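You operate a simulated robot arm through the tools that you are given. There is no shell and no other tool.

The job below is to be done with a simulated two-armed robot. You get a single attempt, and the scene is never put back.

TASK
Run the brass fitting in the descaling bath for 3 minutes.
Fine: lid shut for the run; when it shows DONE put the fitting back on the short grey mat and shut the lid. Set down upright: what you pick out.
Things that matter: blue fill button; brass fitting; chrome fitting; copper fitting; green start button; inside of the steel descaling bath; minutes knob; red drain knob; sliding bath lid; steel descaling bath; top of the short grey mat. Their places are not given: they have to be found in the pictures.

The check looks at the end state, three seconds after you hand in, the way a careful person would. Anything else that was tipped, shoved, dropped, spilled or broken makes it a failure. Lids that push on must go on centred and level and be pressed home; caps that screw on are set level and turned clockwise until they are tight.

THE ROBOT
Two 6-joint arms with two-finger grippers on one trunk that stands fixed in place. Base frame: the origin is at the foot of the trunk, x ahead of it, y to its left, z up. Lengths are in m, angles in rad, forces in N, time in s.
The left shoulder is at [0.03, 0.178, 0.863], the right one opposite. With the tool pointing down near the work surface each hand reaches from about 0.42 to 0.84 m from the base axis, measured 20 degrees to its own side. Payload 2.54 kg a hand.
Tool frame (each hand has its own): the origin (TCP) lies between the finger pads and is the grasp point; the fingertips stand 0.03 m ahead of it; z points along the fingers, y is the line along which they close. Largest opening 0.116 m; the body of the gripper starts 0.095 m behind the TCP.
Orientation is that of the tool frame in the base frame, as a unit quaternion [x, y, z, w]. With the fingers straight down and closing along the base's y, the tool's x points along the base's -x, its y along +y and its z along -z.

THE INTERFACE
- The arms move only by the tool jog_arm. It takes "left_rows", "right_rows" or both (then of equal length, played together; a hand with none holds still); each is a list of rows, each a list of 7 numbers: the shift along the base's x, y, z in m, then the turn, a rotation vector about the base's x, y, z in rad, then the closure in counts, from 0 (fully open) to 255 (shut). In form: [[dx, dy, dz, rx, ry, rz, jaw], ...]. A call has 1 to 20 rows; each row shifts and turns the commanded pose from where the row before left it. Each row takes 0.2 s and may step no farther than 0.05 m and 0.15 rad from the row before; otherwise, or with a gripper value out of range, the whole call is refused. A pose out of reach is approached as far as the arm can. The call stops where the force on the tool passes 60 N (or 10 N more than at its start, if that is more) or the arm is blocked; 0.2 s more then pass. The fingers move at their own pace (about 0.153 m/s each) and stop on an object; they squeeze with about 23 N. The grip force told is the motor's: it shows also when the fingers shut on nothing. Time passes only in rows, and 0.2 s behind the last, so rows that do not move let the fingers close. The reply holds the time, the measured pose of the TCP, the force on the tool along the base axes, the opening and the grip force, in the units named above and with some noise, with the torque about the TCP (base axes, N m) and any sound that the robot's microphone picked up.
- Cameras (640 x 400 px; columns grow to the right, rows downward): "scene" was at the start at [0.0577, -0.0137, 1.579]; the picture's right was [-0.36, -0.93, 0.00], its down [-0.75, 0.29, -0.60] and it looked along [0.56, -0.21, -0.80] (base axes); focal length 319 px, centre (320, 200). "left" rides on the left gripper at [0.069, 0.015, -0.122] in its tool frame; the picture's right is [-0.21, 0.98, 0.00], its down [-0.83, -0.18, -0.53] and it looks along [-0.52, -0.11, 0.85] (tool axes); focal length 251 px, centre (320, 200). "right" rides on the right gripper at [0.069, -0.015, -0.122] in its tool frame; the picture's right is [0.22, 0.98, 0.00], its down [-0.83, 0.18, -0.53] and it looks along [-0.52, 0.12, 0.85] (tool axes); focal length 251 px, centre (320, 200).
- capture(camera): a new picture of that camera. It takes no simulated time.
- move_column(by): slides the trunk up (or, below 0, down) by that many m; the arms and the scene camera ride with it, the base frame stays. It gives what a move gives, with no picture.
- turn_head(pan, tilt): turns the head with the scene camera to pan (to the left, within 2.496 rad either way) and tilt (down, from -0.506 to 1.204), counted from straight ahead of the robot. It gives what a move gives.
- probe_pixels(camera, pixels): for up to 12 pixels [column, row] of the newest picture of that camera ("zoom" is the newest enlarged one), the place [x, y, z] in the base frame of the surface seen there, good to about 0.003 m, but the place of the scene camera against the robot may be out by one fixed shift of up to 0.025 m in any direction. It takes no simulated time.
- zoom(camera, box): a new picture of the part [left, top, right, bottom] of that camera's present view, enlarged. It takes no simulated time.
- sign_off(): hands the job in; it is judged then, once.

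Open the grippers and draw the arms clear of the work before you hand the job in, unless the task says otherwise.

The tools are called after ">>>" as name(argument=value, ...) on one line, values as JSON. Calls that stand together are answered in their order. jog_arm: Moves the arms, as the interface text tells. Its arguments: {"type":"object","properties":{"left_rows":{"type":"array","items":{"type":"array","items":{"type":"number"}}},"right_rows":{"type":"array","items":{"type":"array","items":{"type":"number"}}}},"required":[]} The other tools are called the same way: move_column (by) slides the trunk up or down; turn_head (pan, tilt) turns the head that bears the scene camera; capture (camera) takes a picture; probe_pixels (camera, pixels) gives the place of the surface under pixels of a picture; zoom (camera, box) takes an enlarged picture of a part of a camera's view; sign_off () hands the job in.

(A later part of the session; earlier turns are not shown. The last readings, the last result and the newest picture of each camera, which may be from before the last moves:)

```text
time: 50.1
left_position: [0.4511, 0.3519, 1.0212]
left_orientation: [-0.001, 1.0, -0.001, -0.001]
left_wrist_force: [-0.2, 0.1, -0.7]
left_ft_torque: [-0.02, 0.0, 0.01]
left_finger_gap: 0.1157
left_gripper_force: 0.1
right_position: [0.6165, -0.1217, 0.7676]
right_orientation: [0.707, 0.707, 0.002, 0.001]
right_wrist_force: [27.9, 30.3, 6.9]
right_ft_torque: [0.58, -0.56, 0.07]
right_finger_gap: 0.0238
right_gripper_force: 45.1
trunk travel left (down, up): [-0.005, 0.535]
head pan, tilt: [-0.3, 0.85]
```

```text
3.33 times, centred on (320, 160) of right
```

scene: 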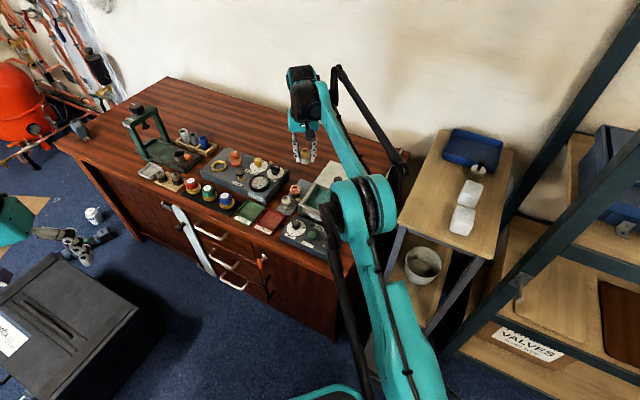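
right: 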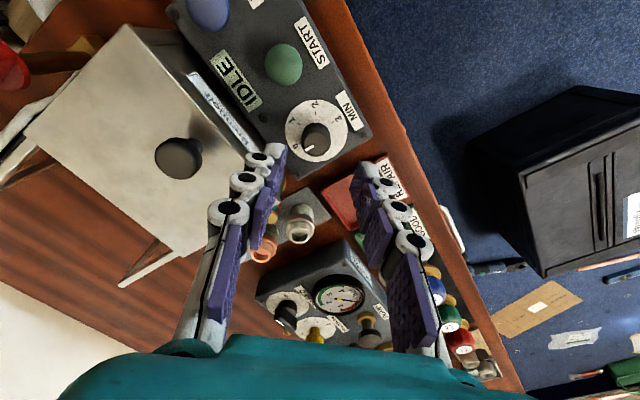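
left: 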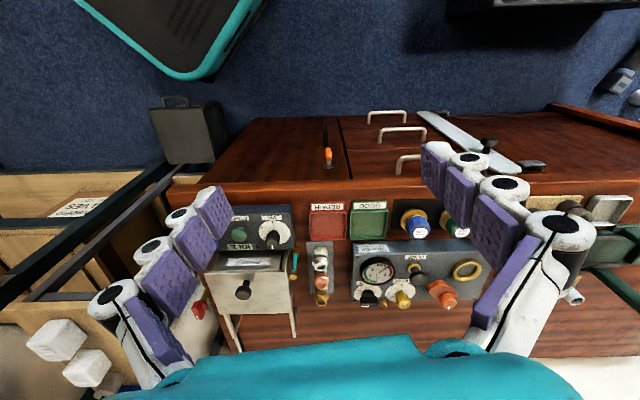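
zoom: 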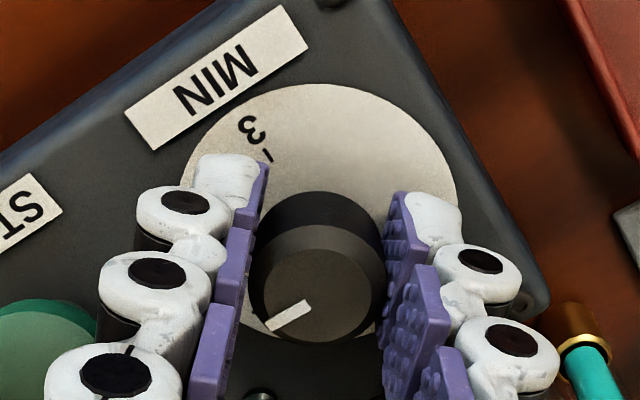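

Knob turned ~90°; the sideways force (28,30 N) shows I'm ~2 mm off the axis. I release, rise, and look at the pointer.

>>> jog_arm(right_rows=[[0, 0, 0, 0, 0, 0, 156], [0, 0, 0, 0, 0, 0, 156], [0, 0, 0.02, 0, 0, 0, 156], [0, 0, 0.02, 0, 0, 0, 156], [0, 0, 0, 0, 0, 0, 156]])

>>> capture(camera="right")

>>> zoom(camera="right", box=[240, 100, 400, 220])

```text
time: 51.3
left_position: [0.4509, 0.351, 1.0209]
left_orientation: [-0.001, 1.0, 0.0, -0.001]
left_wrist_force: [-0.4, 0.4, -0.1]
left_ft_torque: [-0.01, 0.0, -0.01]
left_finger_gap: 0.1158
left_gripper_force: 0.1
right_position: [0.6134, -0.1252, 0.8068]
right_orientation: [0.707, 0.708, 0.0, 0.0]
right_wrist_force: [-0.3, -0.1, 0.5]
right_ft_torque: [0.02, 0.0, 0.03]
right_finger_gap: 0.0451
right_gripper_force: 0.0
trunk travel left (down, up): [-0.005, 0.535]
head pan, tilt: [-0.3, 0.85]
```

```text
taken
```

right: 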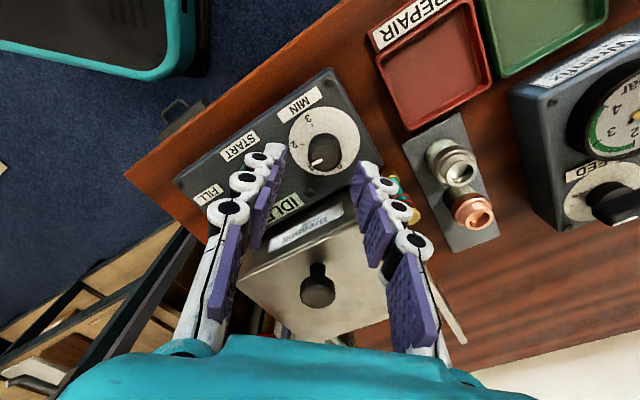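

```text
3.33 times, centred on (320, 160) of right
```

zoom: 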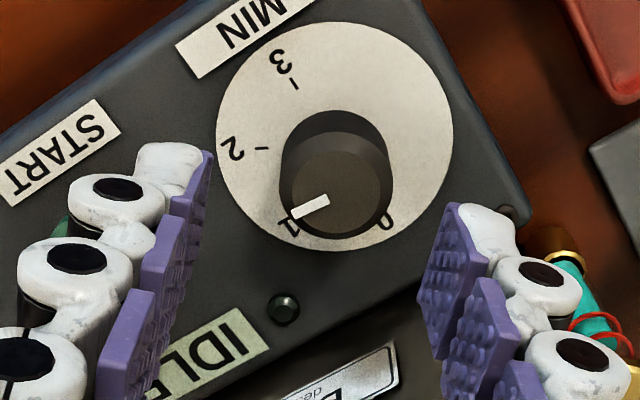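

The pointer sits midway (~1.5), as expected after 90°. From the reaction force, the true axis is ≈3 mm farther in x; I shift there and rotate the open hand back +1.57 rad above the knob.

>>> jog_arm(right_rows=[[0.0032, 0.0003, 0.005, 0, 0, 0, 156], [0, 0, 0, 0, 0, 0.1428, 156], [0, 0, 0, 0, 0, 0.1428, 156], [0, 0, 0, 0, 0, 0.1428, 156], [0, 0, 0, 0, 0, 0.1428, 156], [0, 0, 0, 0, 0, 0.1428, 156], [0, 0, 0, 0, 0, 0.1428, 156], [0, 0, 0, 0, 0, 0.1428, 156], [0, 0, 0, 0, 0, 0.1428, 156], [0, 0, 0, 0, 0, 0.1428, 156], [0, 0, 0, 0, 0, 0.1428, 156], [0, 0, 0, 0, 0, 0.1428, 156], [0, 0, 0, 0, 0, 0, 156]])

>>> zoom(camera="right", box=[240, 100, 400, 220])

```text
time: 54.1
left_position: [0.4503, 0.3505, 1.0212]
left_orientation: [-0.002, 1.0, 0.0, 0.0]
left_wrist_force: [0.6, 0.4, 0.9]
left_ft_torque: [0.01, -0.01, 0.03]
left_finger_gap: 0.1158
left_gripper_force: 0.0
right_position: [0.617, -0.1237, 0.8128]
right_orientation: [-0.001, 1.0, -0.001, 0.001]
right_wrist_force: [-0.3, 0.5, -0.6]
right_ft_torque: [0.02, -0.04, 0.01]
right_finger_gap: 0.0451
right_gripper_force: 0.0
trunk travel left (down, up): [-0.005, 0.535]
head pan, tilt: [-0.3, 0.85]
```

```text
3.33 times, centred on (320, 160) of right
```

zoom: 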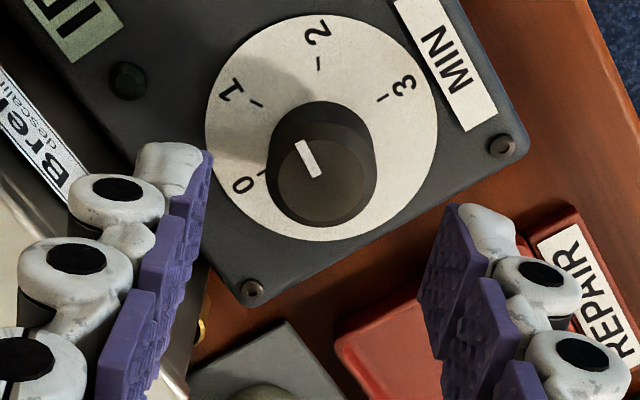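

Pointer reads between 1 and 2. I descend, regrip the knob, and check the lateral force before turning.

>>> jog_arm(right_rows=[[0, 0, -0.02, 0, 0, 0, 156], [0, 0, -0.0255, 0, 0, 0, 156], [0, 0, 0, 0, 0, 0, 156], [0, 0, 0, 0, 0, 0, 255], [0, 0, 0, 0, 0, 0, 255], [0, 0, 0, 0, 0, 0, 255]])

```text
time: 55.5
left_position: [0.4513, 0.3506, 1.0211]
left_orientation: [-0.002, 1.0, 0.001, 0.0]
left_wrist_force: [-0.5, -0.6, 0.6]
left_ft_torque: [-0.01, 0.0, -0.01]
left_finger_gap: 0.1161
left_gripper_force: 0.0
right_position: [0.6172, -0.1229, 0.7675]
right_orientation: [0.0, 1.0, 0.0, 0.0]
right_wrist_force: [-1.2, 0.5, 2.3]
right_ft_torque: [0.05, 0.0, -0.04]
right_finger_gap: 0.0239
right_gripper_force: 45.2
trunk travel left (down, up): [-0.005, 0.535]
head pan, tilt: [-0.3, 0.85]
```

Grip balanced. I turn clockwise 1.35 rad and then look at the pointer.

>>> jog_arm(right_rows=[[0, 0, 0, 0, 0, -0.135, 255], [0, 0, 0, 0, 0, -0.135, 255], [0, 0, 0, 0, 0, -0.135, 255], [0, 0, 0, 0, 0, -0.135, 255], [0, 0, 0, 0, 0, -0.135, 255], [0, 0, 0, 0, 0, -0.135, 255], [0, 0, 0, 0, 0, -0.135, 255], [0, 0, 0, 0, 0, -0.135, 255], [0, 0, 0, 0, 0, -0.135, 255], [0, 0, 0, 0, 0, -0.135, 255], [0, 0, 0, 0, 0, 0, 255]])

>>> zoom(camera="right", box=[240, 100, 400, 220])

>>> capture(camera="scene")

```text
time: 57.9
left_position: [0.4508, 0.3491, 1.0211]
left_orientation: [0.0, 1.0, 0.0, -0.001]
left_wrist_force: [0.2, 0.1, -0.2]
left_ft_torque: [0.0, -0.02, -0.01]
left_finger_gap: 0.1156
left_gripper_force: 0.0
right_position: [0.6166, -0.1245, 0.7677]
right_orientation: [0.626, 0.78, 0.0, -0.001]
right_wrist_force: [-1.5, -3.3, -0.9]
right_ft_torque: [-0.12, -0.05, -0.02]
right_finger_gap: 0.0238
right_gripper_force: 44.6
trunk travel left (down, up): [-0.005, 0.535]
head pan, tilt: [-0.3, 0.85]
```

```text
3.33 times, centred on (320, 160) of right
```

zoom: 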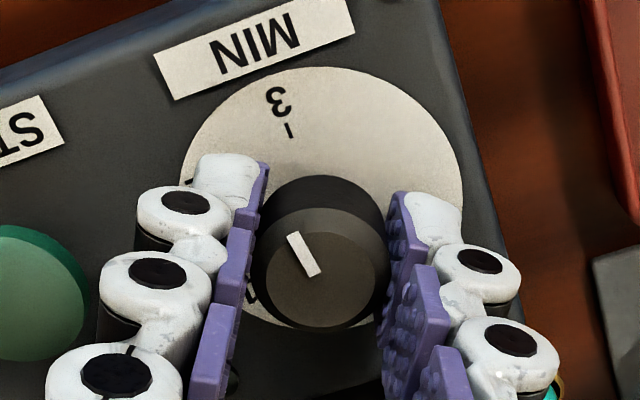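

```text
taken
```

scene: 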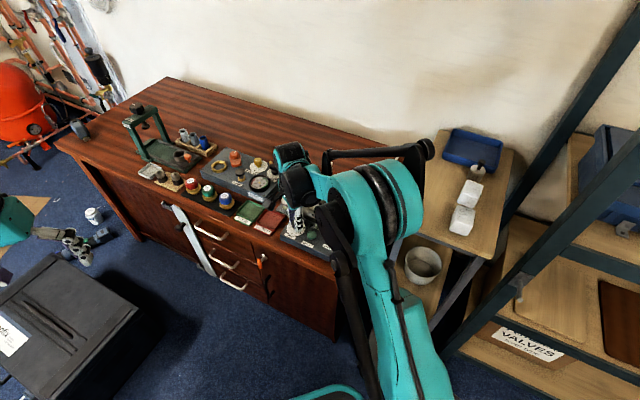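

The pointer now appears very near the 3 tick. I release and rise to view the dial without the fingers.

>>> jog_arm(right_rows=[[0, 0, 0, 0, 0, 0, 156], [0, 0, 0, 0, 0, 0, 156], [0, 0, 0.025, 0, 0, 0, 156], [0, 0, 0.025, 0, 0, 0, 156], [0, 0, 0, 0, 0, 0, 156]])

>>> capture(camera="right")

>>> zoom(camera="right", box=[275, 105, 365, 175])

```text
time: 59.1
left_position: [0.4503, 0.3507, 1.0208]
left_orientation: [-0.001, 1.0, 0.0, 0.0]
left_wrist_force: [0.4, -1.0, 0.0]
left_ft_torque: [-0.03, 0.0, -0.01]
left_finger_gap: 0.1163
left_gripper_force: 0.0
right_position: [0.6172, -0.1245, 0.8173]
right_orientation: [0.624, 0.781, -0.001, 0.0]
right_wrist_force: [-0.5, -0.5, -0.7]
right_ft_torque: [-0.02, 0.0, 0.01]
right_finger_gap: 0.0452
right_gripper_force: 0.1
trunk travel left (down, up): [-0.005, 0.535]
head pan, tilt: [-0.3, 0.85]
```

```text
taken
```

right: 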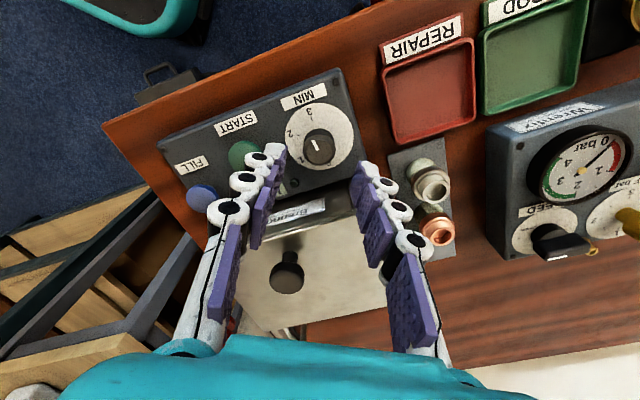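

```text
5.71 times, centred on (320, 140) of right
```

zoom: 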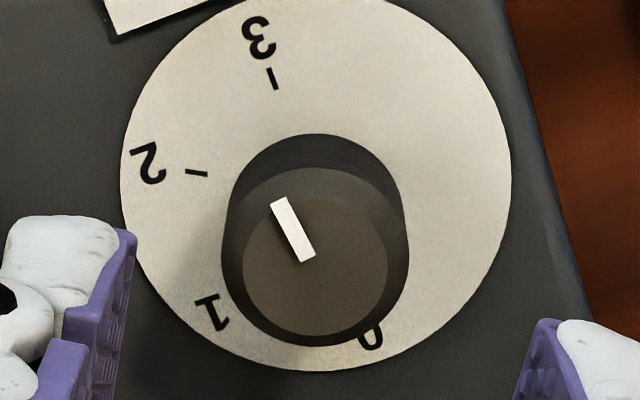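

The pointer is ~8–12° short of 3 (≈2.85). I descend again, regrip at this yaw and turn a further 0.18 rad clockwise.

>>> jog_arm(right_rows=[[0, 0, -0.025, 0, 0, 0, 156], [0, 0, -0.025, 0, 0, 0, 156], [0, 0, 0, 0, 0, 0, 156], [0, 0, 0, 0, 0, 0, 255], [0, 0, 0, 0, 0, 0, 255], [0, 0, 0, 0, 0, 0, 255], [0, 0, 0, 0, 0, -0.06, 255], [0, 0, 0, 0, 0, -0.06, 255], [0, 0, 0, 0, 0, -0.06, 255], [0, 0, 0, 0, 0, 0, 255], [0, 0, 0, 0, 0, 0, 156], [0, 0, 0, 0, 0, 0, 156], [0, 0, 0.025, 0, 0, 0, 156], [0, 0, 0.025, 0, 0, 0, 156], [0, 0, 0, 0, 0, 0, 156]])

>>> capture(camera="right")

>>> zoom(camera="right", box=[275, 105, 365, 175])

```text
time: 62.3
left_position: [0.451, 0.3501, 1.0216]
left_orientation: [-0.001, 1.0, -0.001, 0.0]
left_wrist_force: [-0.3, -1.0, -0.4]
left_ft_torque: [-0.03, 0.01, -0.02]
left_finger_gap: 0.1161
left_gripper_force: 0.1
right_position: [0.6165, -0.1249, 0.8172]
right_orientation: [0.692, 0.722, 0.0, 0.0]
right_wrist_force: [0.5, 0.4, 0.0]
right_ft_torque: [0.02, -0.03, -0.02]
right_finger_gap: 0.0453
right_gripper_force: 0.0
trunk travel left (down, up): [-0.005, 0.535]
head pan, tilt: [-0.3, 0.85]
```

```text
taken
```

right: 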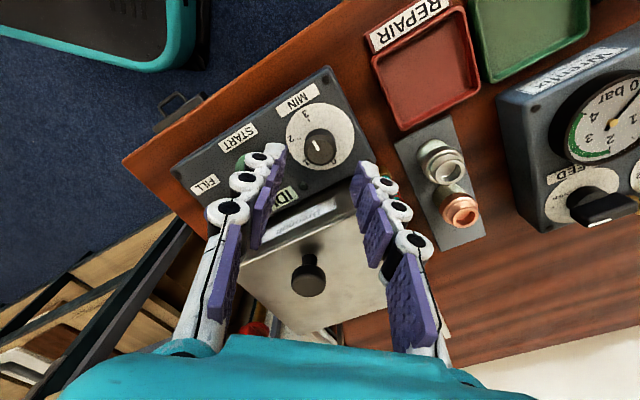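

```text
5.71 times, centred on (320, 140) of right
```

zoom: 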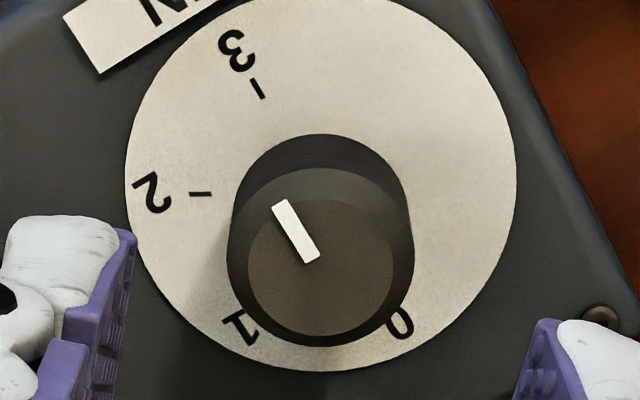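

The pointer is aligned with the 3 tick within about a degree. I rise, yaw back to −0.78, move above START with fingers closed, and recheck both dial and button.

>>> jog_arm(right_rows=[[0, 0, 0.045, 0, 0, 0.15, 255], [-0.0107, -0.0068, 0.005, 0, 0, 0.15, 255], [-0.0107, -0.0068, 0, 0, 0, 0.15, 255], [-0.0107, -0.0068, 0, 0, 0, 0.15, 255], [-0.0107, -0.0068, 0, 0, 0, 0.15, 255], [-0.0107, -0.0068, 0, 0, 0, 0, 255], [0, 0, 0, 0, 0, 0, 255]])

>>> capture(camera="right")

>>> zoom(camera="right", box=[260, 60, 420, 180])

```text
time: 63.9
left_position: [0.4513, 0.3488, 1.0222]
left_orientation: [-0.001, 1.0, 0.0, 0.0]
left_wrist_force: [0.1, 0.6, -0.6]
left_ft_torque: [0.0, -0.02, 0.0]
left_finger_gap: 0.1159
left_gripper_force: 0.1
right_position: [0.5643, -0.1586, 0.8676]
right_orientation: [0.38, 0.925, 0.0, 0.0]
right_wrist_force: [0.1, 0.1, -0.3]
right_ft_torque: [-0.01, -0.03, 0.01]
right_finger_gap: 0.0
right_gripper_force: 23.3
trunk travel left (down, up): [-0.005, 0.535]
head pan, tilt: [-0.3, 0.85]
```

```text
taken
```

right: 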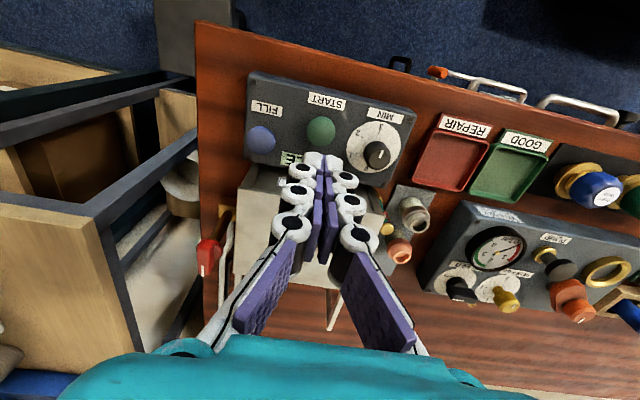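

```text
3.33 times, centred on (340, 120) of right
```

zoom: 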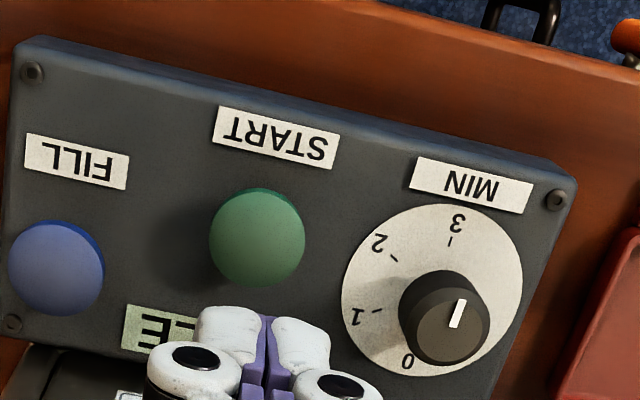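

I zoom tightly on the dial to verify the pointer angle.

>>> zoom(camera="right", box=[340, 115, 410, 175])

>>> zoom(camera="scene", box=[275, 210, 335, 250])

```text
6.67 times, centred on (375, 145) of right
```

zoom: 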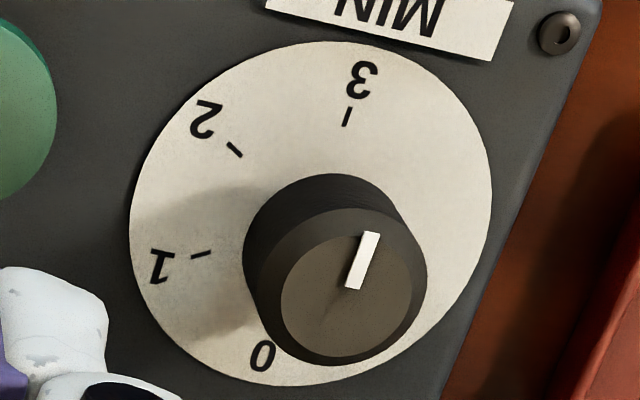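

```text
10.00 times, centred on (305, 230) of scene
```

zoom: 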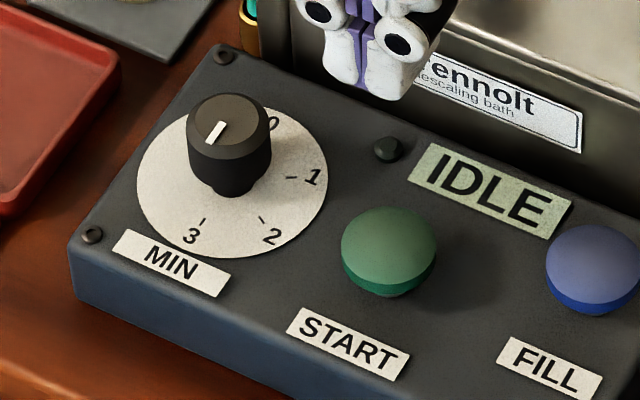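

Solved against the ticks, the pointer is at 3 within ~1°. START is on the grasp axis; I descend with closed fingers to just above the button.

>>> jog_arm(right_rows=[[0.001, 0.001, -0.035, 0, 0, 0, 255], [0, 0, -0.035, 0, 0, 0, 255], [0, 0, -0.006, 0, 0, 0, 255], [0, 0, 0, 0, 0, 0, 255]])

>>> capture(camera="right")

```text
time: 64.9
left_position: [0.4503, 0.3509, 1.0218]
left_orientation: [-0.001, 1.0, 0.0, -0.001]
left_wrist_force: [-0.1, -0.1, 0.6]
left_ft_torque: [0.01, 0.0, -0.01]
left_finger_gap: 0.1158
left_gripper_force: 0.0
right_position: [0.5639, -0.1571, 0.7908]
right_orientation: [0.38, 0.925, 0.0, 0.0]
right_wrist_force: [0.1, 0.3, 0.5]
right_ft_torque: [-0.01, 0.01, 0.01]
right_finger_gap: 0.0
right_gripper_force: 23.1
trunk travel left (down, up): [-0.005, 0.535]
head pan, tilt: [-0.3, 0.85]
```

```text
taken
```

right: 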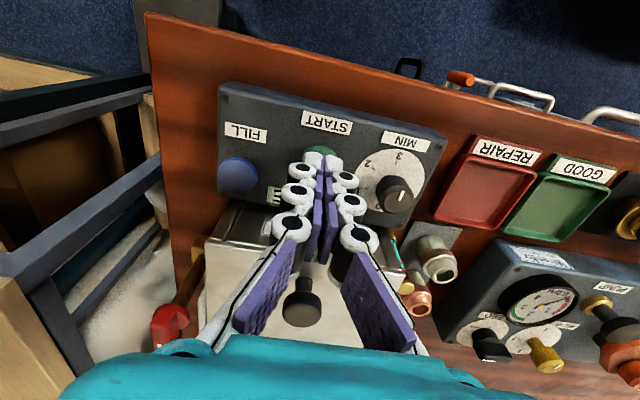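

The fingertips are above the green button. I press in fine steps.

>>> jog_arm(right_rows=[[0, 0, -0.003, 0, 0, 0, 255], [0, 0, -0.003, 0, 0, 0, 255], [0, 0, -0.002, 0, 0, 0, 255], [0, 0, -0.002, 0, 0, 0, 255]])

>>> zoom(camera="scene", box=[285, 210, 345, 250])

```text
time: 65.9
left_position: [0.4513, 0.3502, 1.0209]
left_orientation: [-0.001, 1.0, 0.0, 0.0]
left_wrist_force: [-0.2, 0.2, -0.7]
left_ft_torque: [-0.02, 0.02, 0.03]
left_finger_gap: 0.116
left_gripper_force: 0.0
right_position: [0.564, -0.1567, 0.7812]
right_orientation: [0.379, 0.925, 0.0, 0.0]
right_wrist_force: [0.2, 0.3, -0.1]
right_ft_torque: [0.02, -0.01, 0.02]
right_finger_gap: 0.0
right_gripper_force: 23.0
trunk travel left (down, up): [-0.005, 0.535]
head pan, tilt: [-0.3, 0.85]
```

```text
10.00 times, centred on (315, 230) of scene
```

zoom: 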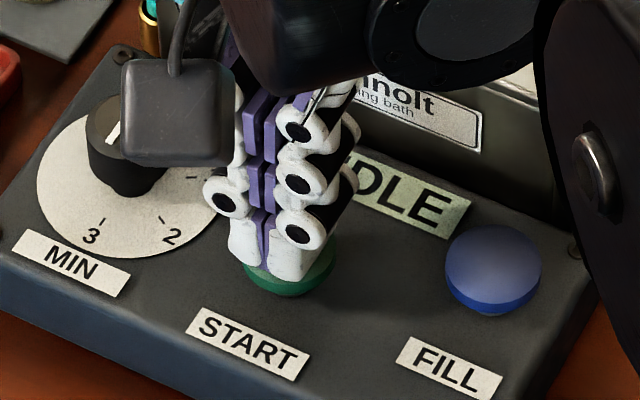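

No contact yet at z=0.781; I continue in 2 mm steps.

>>> jog_arm(right_rows=[[0, 0, -0.002, 0, 0, 0, 255], [0, 0, -0.002, 0, 0, 0, 255], [0, 0, 0, 0, 0, 0, 255]])

>>> zoom(camera="scene", box=[285, 210, 345, 250])

```text
time: 66.7
left_position: [0.4505, 0.3505, 1.0216]
left_orientation: [-0.001, 1.0, 0.0, 0.0]
left_wrist_force: [0.2, 0.3, 0.1]
left_ft_torque: [-0.01, 0.01, 0.0]
left_finger_gap: 0.1162
left_gripper_force: 0.1
right_position: [0.5638, -0.1574, 0.7762]
right_orientation: [0.38, 0.925, 0.0, 0.0]
right_wrist_force: [1.2, -1.2, 1.1]
right_ft_torque: [-0.03, -0.01, 0.0]
right_finger_gap: 0.006
right_gripper_force: 28.7
trunk travel left (down, up): [-0.005, 0.535]
head pan, tilt: [-0.3, 0.85]
```

```text
10.00 times, centred on (315, 230) of scene
```

zoom: 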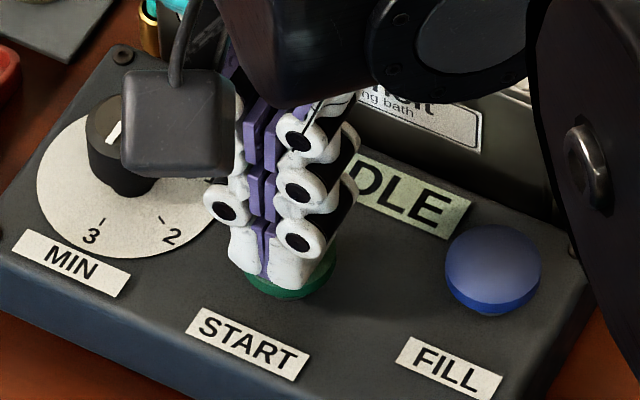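

The dome is wedging the fingers apart (gap 6 mm) rather than being pressed. I lift 8 mm, shift 6 mm sideways so one fingertip sits over the dome's centre, and press again.

>>> jog_arm(right_rows=[[0, 0, 0.01, 0, 0, 0, 255], [0.0042, 0.0043, 0, 0, 0, 0, 255], [0, 0, 0, 0, 0, 0, 255], [0, 0, -0.006, 0, 0, 0, 255], [0, 0, -0.003, 0, 0, 0, 255], [0, 0, -0.002, 0, 0, 0, 255], [0, 0, 0, 0, 0, 0, 255]])

>>> zoom(camera="scene", box=[285, 210, 345, 250])

```text
time: 68.3
left_position: [0.4497, 0.3504, 1.0213]
left_orientation: [-0.001, 1.0, 0.0, 0.0]
left_wrist_force: [-0.6, 0.0, 0.0]
left_ft_torque: [0.02, 0.0, 0.0]
left_finger_gap: 0.1161
left_gripper_force: 0.1
right_position: [0.5685, -0.1529, 0.7762]
right_orientation: [0.38, 0.925, 0.001, 0.0]
right_wrist_force: [-0.2, 0.0, 1.9]
right_ft_torque: [0.02, -0.01, -0.01]
right_finger_gap: 0.0057
right_gripper_force: 28.6
trunk travel left (down, up): [-0.005, 0.535]
head pan, tilt: [-0.3, 0.85]
```

```text
10.00 times, centred on (315, 230) of scene
```

zoom: 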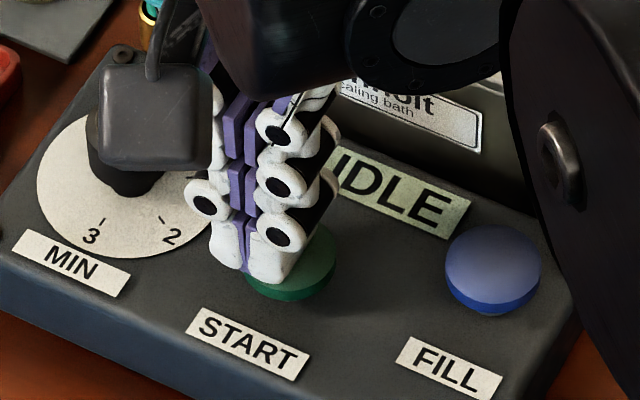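

Fingers show a 6 mm gap with hardly any vertical force, and the display is still IDLE. I lift clear and re-probe the button's exact position and height.

>>> jog_arm(right_rows=[[0, 0, 0.02, 0, 0, 0, 255], [0, 0, 0.03, 0, 0, 0, 255], [-0.0042, -0.0043, 0.035, 0, 0, 0, 255], [0, 0, 0, 0, 0, 0, 255]])

>>> capture(camera="right")

>>> zoom(camera="right", box=[260, 80, 380, 170])

```text
time: 69.3
left_position: [0.4492, 0.3495, 1.0207]
left_orientation: [0.0, 1.0, 0.0, -0.001]
left_wrist_force: [-0.3, 0.0, -0.8]
left_ft_torque: [0.02, 0.01, 0.01]
left_finger_gap: 0.1158
left_gripper_force: 0.1
right_position: [0.564, -0.1563, 0.8612]
right_orientation: [0.38, 0.925, 0.0, 0.001]
right_wrist_force: [-0.2, -0.3, -1.1]
right_ft_torque: [-0.01, -0.02, 0.02]
right_finger_gap: 0.0001
right_gripper_force: 28.6
trunk travel left (down, up): [-0.005, 0.535]
head pan, tilt: [-0.3, 0.85]
```

```text
taken
```

right: 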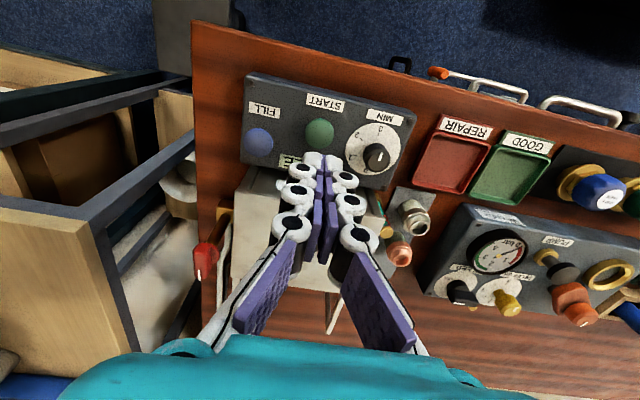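

```text
4.44 times, centred on (320, 125) of right
```

zoom: 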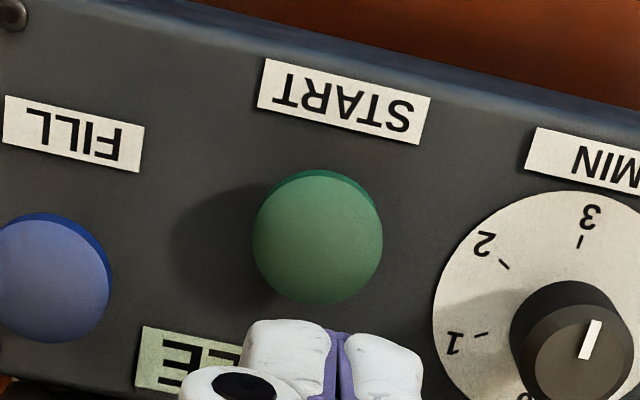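

I probe the dome surface to get its precise centre and height.

>>> probe_pixels(camera="zoom", pixels=[[318, 240], [300, 225], [336, 225], [318, 260], [318, 205], [280, 240], [356, 240], [318, 285], [200, 180], [400, 260], [60, 280], [310, 340]])

>>> capture(camera="scene")

>>> zoom(camera="scene", box=[285, 210, 345, 250])

```text
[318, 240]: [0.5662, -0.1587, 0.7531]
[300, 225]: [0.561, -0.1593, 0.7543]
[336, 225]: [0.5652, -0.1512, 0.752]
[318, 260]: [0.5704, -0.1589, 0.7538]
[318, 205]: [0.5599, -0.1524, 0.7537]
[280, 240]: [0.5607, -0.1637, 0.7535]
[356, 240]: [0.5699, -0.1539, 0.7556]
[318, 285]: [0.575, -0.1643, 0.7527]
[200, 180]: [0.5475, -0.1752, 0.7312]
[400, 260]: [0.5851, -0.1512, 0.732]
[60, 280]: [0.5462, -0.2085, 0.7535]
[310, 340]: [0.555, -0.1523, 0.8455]
```

```text
taken
```

scene: 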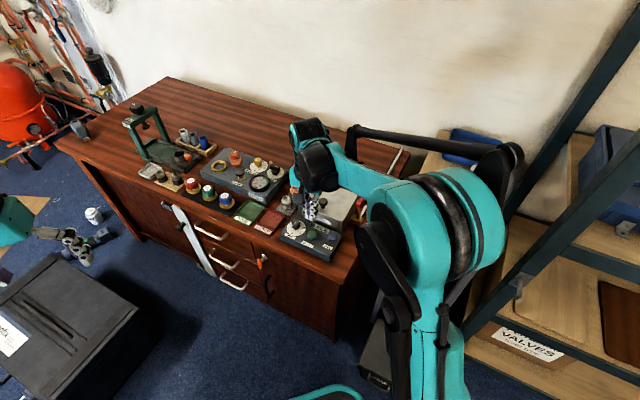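

```text
10.00 times, centred on (315, 230) of scene
```

zoom: 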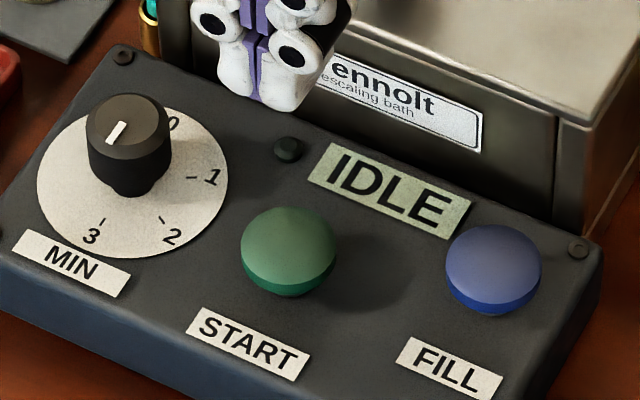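

The button is a flat 27 mm mushroom centred at ≈(0.566,−0.158), top z 0.753, and I was ~2–3 mm off. I re-centre and come down again, reading force and gap step by step.

>>> jog_arm(right_rows=[[0.0008, -0.0027, -0.04, 0, 0, 0, 255], [0, 0, -0.036, 0, 0, 0, 255], [0, 0, -0.004, 0, 0, 0, 255], [0, 0, 0, 0, 0, 0, 255]])

>>> jog_arm(right_rows=[[0, 0, -0.002, 0, 0, 0, 255]])

>>> zoom(camera="scene", box=[285, 210, 345, 250])

```text
time: 70.3
left_position: [0.4506, 0.3517, 1.0226]
left_orientation: [-0.002, 1.0, 0.0, -0.001]
left_wrist_force: [0.9, 0.0, -0.5]
left_ft_torque: [-0.02, 0.02, -0.02]
left_finger_gap: 0.1157
left_gripper_force: 0.0
right_position: [0.5644, -0.1606, 0.7803]
right_orientation: [0.38, 0.925, 0.001, 0.0]
right_wrist_force: [-0.5, -0.7, -0.2]
right_ft_torque: [0.01, 0.01, -0.01]
right_finger_gap: 0.0
right_gripper_force: 28.3
trunk travel left (down, up): [-0.005, 0.535]
head pan, tilt: [-0.3, 0.85]
```

```text
time: 70.7
left_position: [0.4501, 0.3491, 1.0218]
left_orientation: [-0.002, 1.0, 0.0, -0.001]
left_wrist_force: [0.6, 0.2, -0.2]
left_ft_torque: [0.0, -0.01, 0.02]
left_finger_gap: 0.1159
left_gripper_force: 0.0
right_position: [0.5649, -0.1599, 0.7787]
right_orientation: [0.379, 0.925, 0.0, 0.0]
right_wrist_force: [-0.6, -0.8, 0.6]
right_ft_torque: [-0.02, 0.0, 0.01]
right_finger_gap: 0.0
right_gripper_force: 28.5
trunk travel left (down, up): [-0.005, 0.535]
head pan, tilt: [-0.3, 0.85]
```

```text
10.00 times, centred on (315, 230) of scene
```

zoom: 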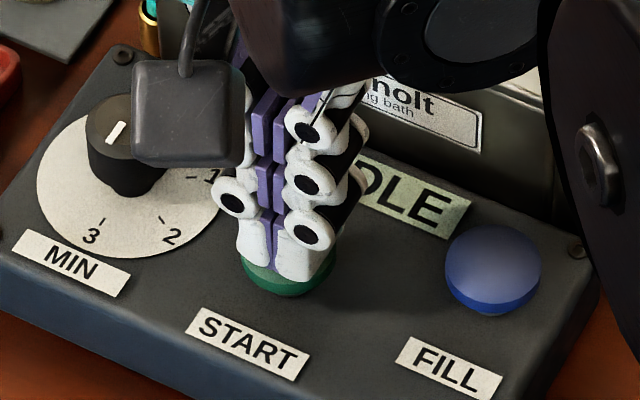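

>>> jog_arm(right_rows=[[0, 0, -0.002, 0, 0, 0, 255]])

>>> jog_arm(right_rows=[[0, 0, -0.0015, 0, 0, 0, 255]])

>>> zoom(camera="scene", box=[285, 210, 345, 250])

```text
time: 71.1
left_position: [0.45, 0.3504, 1.0215]
left_orientation: [-0.001, 1.0, -0.001, -0.001]
left_wrist_force: [0.8, -0.1, 0.3]
left_ft_torque: [0.02, -0.03, 0.02]
left_finger_gap: 0.1161
left_gripper_force: 0.0
right_position: [0.5645, -0.1596, 0.7785]
right_orientation: [0.38, 0.925, 0.001, -0.001]
right_wrist_force: [-1.2, -0.1, 0.8]
right_ft_torque: [-0.01, -0.04, -0.01]
right_finger_gap: 0.006
right_gripper_force: 29.0
trunk travel left (down, up): [-0.005, 0.535]
head pan, tilt: [-0.3, 0.85]
```

```text
time: 71.5
left_position: [0.4508, 0.3512, 1.0216]
left_orientation: [-0.001, 1.0, 0.0, 0.0]
left_wrist_force: [0.2, -0.8, -1.0]
left_ft_torque: [0.0, -0.02, 0.0]
left_finger_gap: 0.1159
left_gripper_force: 0.1
right_position: [0.5653, -0.1605, 0.7743]
right_orientation: [0.379, 0.925, 0.0, 0.0]
right_wrist_force: [1.1, -0.6, 1.4]
right_ft_torque: [-0.04, -0.05, -0.01]
right_finger_gap: 0.0059
right_gripper_force: 28.8
trunk travel left (down, up): [-0.005, 0.535]
head pan, tilt: [-0.3, 0.85]
```

```text
10.00 times, centred on (315, 230) of scene
```

zoom: 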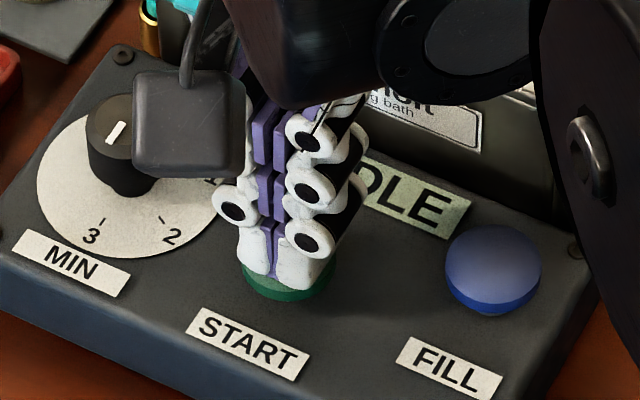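

The force rises gently (spring-like) while the gap stays at 6 mm – the button seems to be moving. I press on in small steps.

>>> jog_arm(right_rows=[[0, 0, -0.0015, 0, 0, 0, 255], [0, 0, -0.0015, 0, 0, 0, 255]])

>>> zoom(camera="scene", box=[285, 210, 345, 250])

```text
time: 72.1
left_position: [0.4497, 0.3508, 1.0213]
left_orientation: [0.0, 1.0, 0.0, 0.001]
left_wrist_force: [-0.2, 0.4, 0.6]
left_ft_torque: [0.02, 0.02, 0.02]
left_finger_gap: 0.1161
left_gripper_force: 0.1
right_position: [0.564, -0.1586, 0.7713]
right_orientation: [0.38, 0.925, 0.0, 0.0]
right_wrist_force: [0.0, 1.2, 3.2]
right_ft_torque: [0.03, -0.03, -0.03]
right_finger_gap: 0.0058
right_gripper_force: 28.6
trunk travel left (down, up): [-0.005, 0.535]
head pan, tilt: [-0.3, 0.85]
heard: click
```

```text
10.00 times, centred on (315, 230) of scene
```

zoom: 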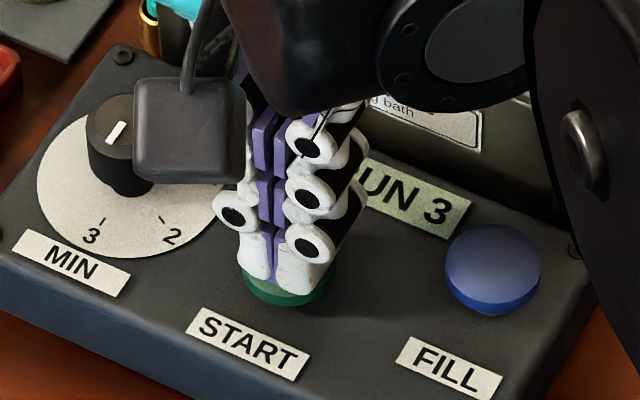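

A click, and the display reads "RUN 3". I lift off and draw the hand up a little so the display can be read while waiting.

>>> jog_arm(right_rows=[[0, 0, 0.02, 0, 0, 0, 255], [0, 0, 0.04, 0, 0, 0, 255], [0, 0, 0.04, 0, 0, 0, 123], [0.0, -0.03, 0.03, 0, 0, 0, 123], [0.0, -0.03, 0.02, 0, 0, 0, 123], [0, -0.03, 0.02, 0, 0, 0, 123], [0, 0, 0, 0, 0, 0, 123]])

>>> capture(camera="scene")

>>> zoom(camera="scene", box=[275, 180, 365, 250])

>>> capture(camera="right")

```text
time: 73.7
left_position: [0.4501, 0.3507, 1.0215]
left_orientation: [-0.001, 1.0, -0.001, 0.0]
left_wrist_force: [-0.1, 0.2, 0.0]
left_ft_torque: [0.0, 0.0, 0.06]
left_finger_gap: 0.1162
left_gripper_force: 0.0
right_position: [0.5644, -0.2504, 0.9427]
right_orientation: [0.379, 0.925, 0.0, 0.0]
right_wrist_force: [-0.4, -0.7, 0.3]
right_ft_torque: [-0.03, 0.0, 0.03]
right_finger_gap: 0.06
right_gripper_force: 0.1
trunk travel left (down, up): [-0.005, 0.535]
head pan, tilt: [-0.3, 0.85]
```

```text
taken
```

scene: 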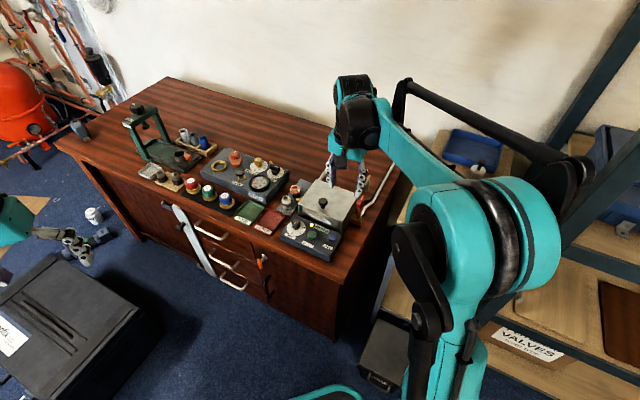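

```text
5.71 times, centred on (320, 215) of scene
```

zoom: 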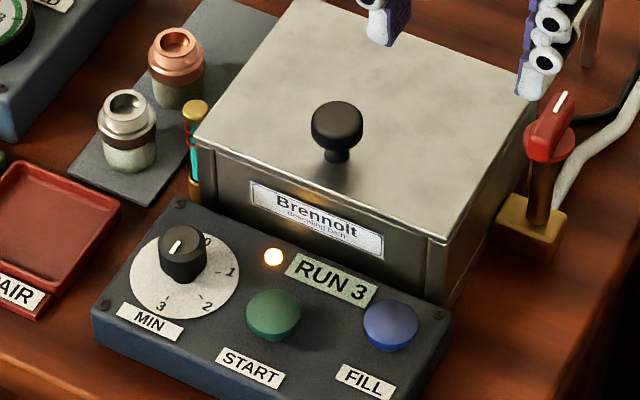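

```text
taken
```

right: 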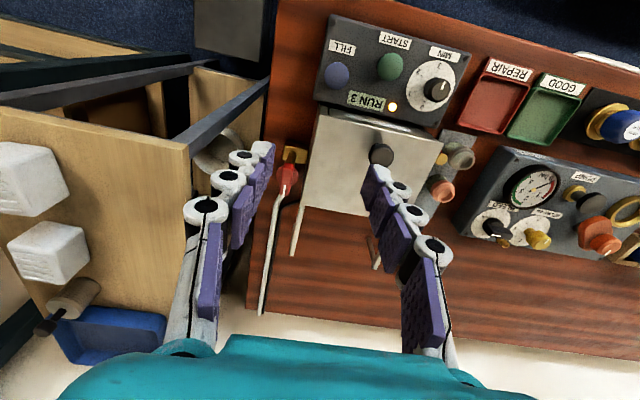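

"RUN 3" with the amber lamp lit, lid shut, level between rings. I wait with still rows.

>>> jog_arm(right_rows=[[0, 0, 0, 0, 0, 0, 123], [0, 0, 0, 0, 0, 0, 123], [0, 0, 0, 0, 0, 0, 123], [0, 0, 0, 0, 0, 0, 123], [0, 0, 0, 0, 0, 0, 123], [0, 0, 0, 0, 0, 0, 123], [0, 0, 0, 0, 0, 0, 123], [0, 0, 0, 0, 0, 0, 123], [0, 0, 0, 0, 0, 0, 123], [0, 0, 0, 0, 0, 0, 123], [0, 0, 0, 0, 0, 0, 123], [0, 0, 0, 0, 0, 0, 123], [0, 0, 0, 0, 0, 0, 123], [0, 0, 0, 0, 0, 0, 123], [0, 0, 0, 0, 0, 0, 123], [0, 0, 0, 0, 0, 0, 123], [0, 0, 0, 0, 0, 0, 123], [0, 0, 0, 0, 0, 0, 123], [0, 0, 0, 0, 0, 0, 123], [0, 0, 0, 0, 0, 0, 123]])

>>> zoom(camera="scene", box=[275, 180, 365, 250])

```text
time: 77.9
left_position: [0.4501, 0.3509, 1.0204]
left_orientation: [-0.001, 1.0, 0.0, -0.001]
left_wrist_force: [-0.5, 0.0, -0.7]
left_ft_torque: [0.02, -0.01, -0.01]
left_finger_gap: 0.116
left_gripper_force: 0.0
right_position: [0.5652, -0.2505, 0.9423]
right_orientation: [0.379, 0.925, 0.0, 0.0]
right_wrist_force: [-0.2, -0.1, -0.1]
right_ft_torque: [0.0, -0.01, 0.0]
right_finger_gap: 0.0599
right_gripper_force: 0.0
trunk travel left (down, up): [-0.005, 0.535]
head pan, tilt: [-0.3, 0.85]
```

```text
5.71 times, centred on (320, 215) of scene
```

zoom: 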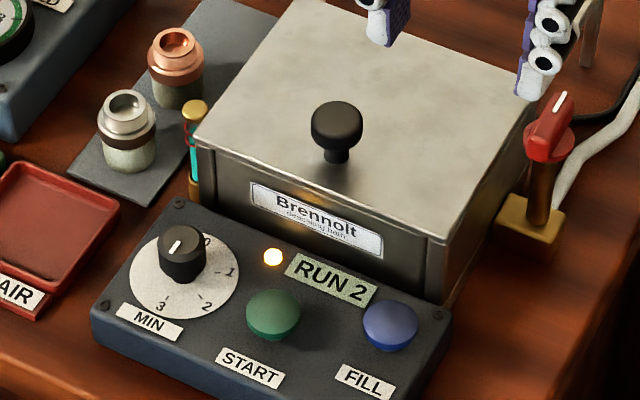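

The display counts quickly: already "RUN 2". I keep waiting.

>>> jog_arm(right_rows=[[0, 0, 0, 0, 0, 0, 123], [0, 0, 0, 0, 0, 0, 123], [0, 0, 0, 0, 0, 0, 123], [0, 0, 0, 0, 0, 0, 123], [0, 0, 0, 0, 0, 0, 123], [0, 0, 0, 0, 0, 0, 123], [0, 0, 0, 0, 0, 0, 123], [0, 0, 0, 0, 0, 0, 123], [0, 0, 0, 0, 0, 0, 123], [0, 0, 0, 0, 0, 0, 123], [0, 0, 0, 0, 0, 0, 123], [0, 0, 0, 0, 0, 0, 123], [0, 0, 0, 0, 0, 0, 123], [0, 0, 0, 0, 0, 0, 123], [0, 0, 0, 0, 0, 0, 123], [0, 0, 0, 0, 0, 0, 123], [0, 0, 0, 0, 0, 0, 123], [0, 0, 0, 0, 0, 0, 123], [0, 0, 0, 0, 0, 0, 123], [0, 0, 0, 0, 0, 0, 123]])

>>> jog_arm(right_rows=[[0, 0, 0, 0, 0, 0, 123], [0, 0, 0, 0, 0, 0, 123], [0, 0, 0, 0, 0, 0, 123], [0, 0, 0, 0, 0, 0, 123], [0, 0, 0, 0, 0, 0, 123], [0, 0, 0, 0, 0, 0, 123], [0, 0, 0, 0, 0, 0, 123], [0, 0, 0, 0, 0, 0, 123], [0, 0, 0, 0, 0, 0, 123], [0, 0, 0, 0, 0, 0, 123], [0, 0, 0, 0, 0, 0, 123], [0, 0, 0, 0, 0, 0, 123], [0, 0, 0, 0, 0, 0, 123], [0, 0, 0, 0, 0, 0, 123], [0, 0, 0, 0, 0, 0, 123], [0, 0, 0, 0, 0, 0, 123], [0, 0, 0, 0, 0, 0, 123], [0, 0, 0, 0, 0, 0, 123], [0, 0, 0, 0, 0, 0, 123], [0, 0, 0, 0, 0, 0, 123]])

>>> zoom(camera="scene", box=[275, 180, 365, 250])

```text
time: 82.1
left_position: [0.4503, 0.3502, 1.0208]
left_orientation: [-0.001, 1.0, 0.0, 0.0]
left_wrist_force: [0.5, 0.3, 0.0]
left_ft_torque: [-0.01, -0.03, 0.0]
left_finger_gap: 0.1159
left_gripper_force: 0.1
right_position: [0.5655, -0.2499, 0.942]
right_orientation: [0.379, 0.925, 0.0, 0.0]
right_wrist_force: [0.8, 0.7, -0.2]
right_ft_torque: [-0.02, 0.01, 0.0]
right_finger_gap: 0.0601
right_gripper_force: 0.1
trunk travel left (down, up): [-0.005, 0.535]
head pan, tilt: [-0.3, 0.85]
```

```text
time: 86.3
left_position: [0.4506, 0.3508, 1.0206]
left_orientation: [-0.001, 1.0, 0.0, 0.0]
left_wrist_force: [0.4, -0.1, -1.3]
left_ft_torque: [-0.01, -0.02, -0.03]
left_finger_gap: 0.116
left_gripper_force: 0.1
right_position: [0.5641, -0.2504, 0.942]
right_orientation: [0.379, 0.925, 0.0, 0.0]
right_wrist_force: [-0.3, -0.1, -0.3]
right_ft_torque: [0.01, -0.01, 0.02]
right_finger_gap: 0.0601
right_gripper_force: 0.1
trunk travel left (down, up): [-0.005, 0.535]
head pan, tilt: [-0.3, 0.85]
```

```text
5.71 times, centred on (320, 215) of scene
```

zoom: 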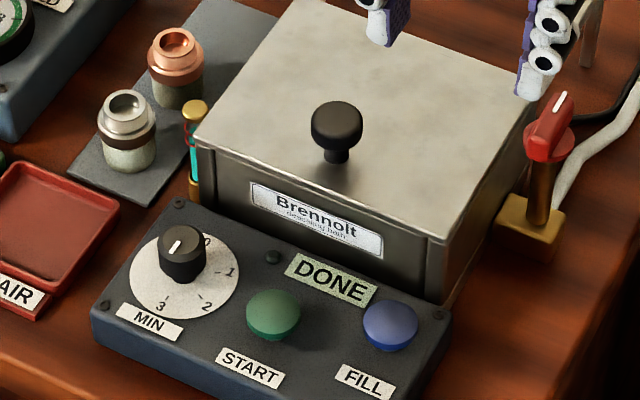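

Display reads DONE, lamp off. I go above the lid knob at (0.6277,−0.2109).

>>> jog_arm(right_rows=[[0.021, 0.0132, -0.013, 0, 0, 0, 123], [0.021, 0.0132, -0.028, 0, 0, 0, 123], [0.0212, 0.0132, -0.028, 0, 0, 0, 123], [0, 0, 0, 0, 0, 0, 123]])

>>> capture(camera="right")

```text
time: 87.3
left_position: [0.4498, 0.3495, 1.0222]
left_orientation: [-0.001, 1.0, 0.0, 0.0]
left_wrist_force: [0.2, -0.5, 0.0]
left_ft_torque: [-0.05, 0.02, -0.01]
left_finger_gap: 0.1161
left_gripper_force: 0.1
right_position: [0.628, -0.2093, 0.8744]
right_orientation: [0.38, 0.925, 0.0, 0.0]
right_wrist_force: [0.7, -0.4, 0.0]
right_ft_torque: [0.02, 0.0, -0.02]
right_finger_gap: 0.0598
right_gripper_force: 0.0
trunk travel left (down, up): [-0.005, 0.535]
head pan, tilt: [-0.3, 0.85]
```

```text
taken
```

right: 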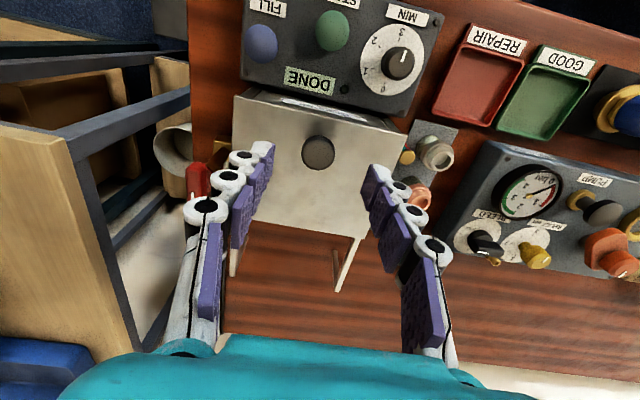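

The knob is at (318,152), on axis. I descend, grip it, and slide the lid open the same 102 mm.

>>> jog_arm(right_rows=[[0, -0.0005, -0.028, 0, 0, 0, 123], [0, -0.0005, -0.027, 0, 0, 0, 123], [0, 0, 0, 0, 0, 0, 123], [0, 0, 0, 0, 0, 0, 255], [0, 0, 0, 0, 0, 0, 255], [0, 0, 0, 0, 0, 0, 255]])

>>> jog_arm(right_rows=[[0.008, -0.008, 0, 0, 0, 0, 255], [0.008, -0.008, 0, 0, 0, 0, 255], [0.008, -0.008, 0, 0, 0, 0, 255], [0.008, -0.008, 0, 0, 0, 0, 255], [0.008, -0.008, 0, 0, 0, 0, 255], [0.008, -0.008, 0, 0, 0, 0, 255], [0.008, -0.008, 0, 0, 0, 0, 255], [0.008, -0.008, 0, 0, 0, 0, 255], [0.008, -0.008, 0, 0, 0, 0, 255], [0, 0, 0, 0, 0, 0, 255]])

>>> capture(camera="right")

```text
time: 88.7
left_position: [0.4512, 0.3506, 1.0211]
left_orientation: [-0.001, 1.0, 0.0, 0.0]
left_wrist_force: [0.1, -0.9, -0.8]
left_ft_torque: [0.02, 0.02, -0.02]
left_finger_gap: 0.116
left_gripper_force: 0.2
right_position: [0.6285, -0.2106, 0.8207]
right_orientation: [0.379, 0.925, 0.001, 0.0]
right_wrist_force: [0.7, 1.4, 2.5]
right_ft_torque: [0.02, -0.04, 0.03]
right_finger_gap: 0.0251
right_gripper_force: 45.6
trunk travel left (down, up): [-0.005, 0.535]
head pan, tilt: [-0.3, 0.85]
```

```text
time: 90.9
left_position: [0.4502, 0.3518, 1.0215]
left_orientation: [-0.001, 1.0, 0.0, 0.0]
left_wrist_force: [0.6, 0.6, -0.3]
left_ft_torque: [0.0, -0.02, 0.01]
left_finger_gap: 0.1161
left_gripper_force: 0.0
right_position: [0.6996, -0.2826, 0.8193]
right_orientation: [0.38, 0.925, 0.0, 0.001]
right_wrist_force: [4.0, 3.3, 10.4]
right_ft_torque: [0.09, -0.07, 0.06]
right_finger_gap: 0.0254
right_gripper_force: 44.8
trunk travel left (down, up): [-0.005, 0.535]
head pan, tilt: [-0.3, 0.85]
```

```text
taken
```

right: 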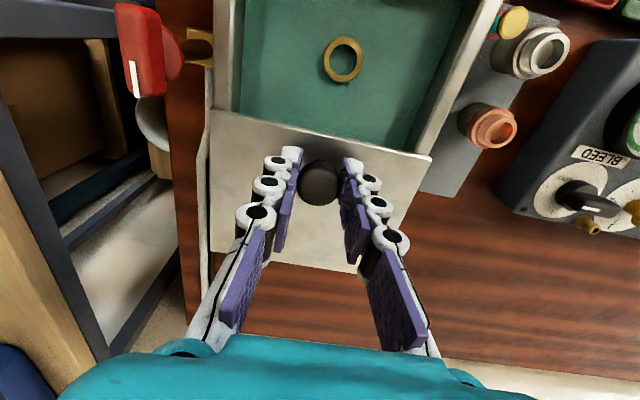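

Lid open; the ring of the fitting is visible at (343,58). I release, rise, and return to the pose over the fitting with the earlier yaw and tilt.

>>> jog_arm(right_rows=[[0, 0, 0, 0, 0, 0, 123], [0, 0, 0, 0, 0, 0, 123], [0, 0, 0.03, 0, 0, 0, 123], [0, 0, 0.025, 0, 0, 0, 145], [-0.011, 0.0113, 0, 0, 0, 0.1293, 145], [-0.011, 0.0113, 0, 0, 0, 0.1293, 145], [-0.011, 0.0113, 0, 0, 0, 0.1293, 145], [-0.0111, 0.0114, 0, 0, 0, 0.1293, 145], [0, 0, 0, -0.0129, -0.0483, 0, 145], [0, 0, 0, 0, 0, 0, 145]])

>>> capture(camera="right")

>>> zoom(camera="right", box=[260, 90, 380, 180])

```text
time: 93.1
left_position: [0.4502, 0.3487, 1.0215]
left_orientation: [-0.001, 1.0, 0.0, 0.0]
left_wrist_force: [0.1, 0.5, 1.0]
left_ft_torque: [-0.01, 0.04, 0.0]
left_finger_gap: 0.116
left_gripper_force: 0.0
right_position: [0.6564, -0.2384, 0.8745]
right_orientation: [0.129, 0.991, -0.004, 0.025]
right_wrist_force: [-0.3, -0.6, -1.2]
right_ft_torque: [0.01, -0.01, 0.01]
right_finger_gap: 0.0498
right_gripper_force: 0.1
trunk travel left (down, up): [-0.005, 0.535]
head pan, tilt: [-0.3, 0.85]
```

```text
taken
```

right: 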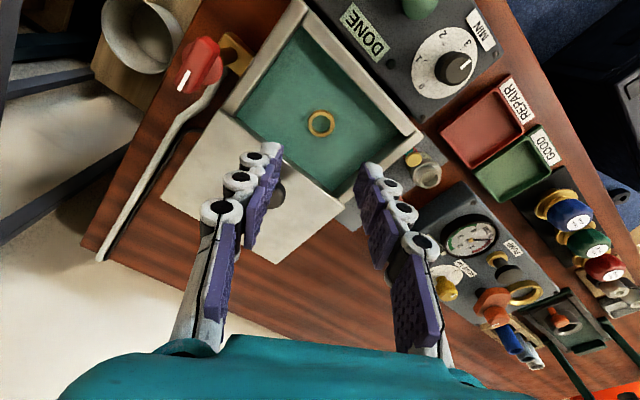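

```text
4.44 times, centred on (320, 135) of right
```

zoom: 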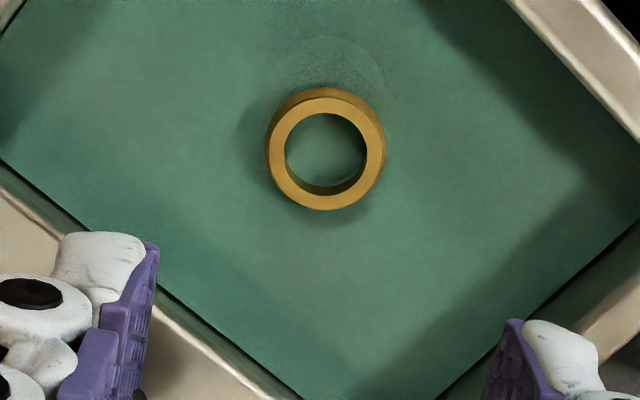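

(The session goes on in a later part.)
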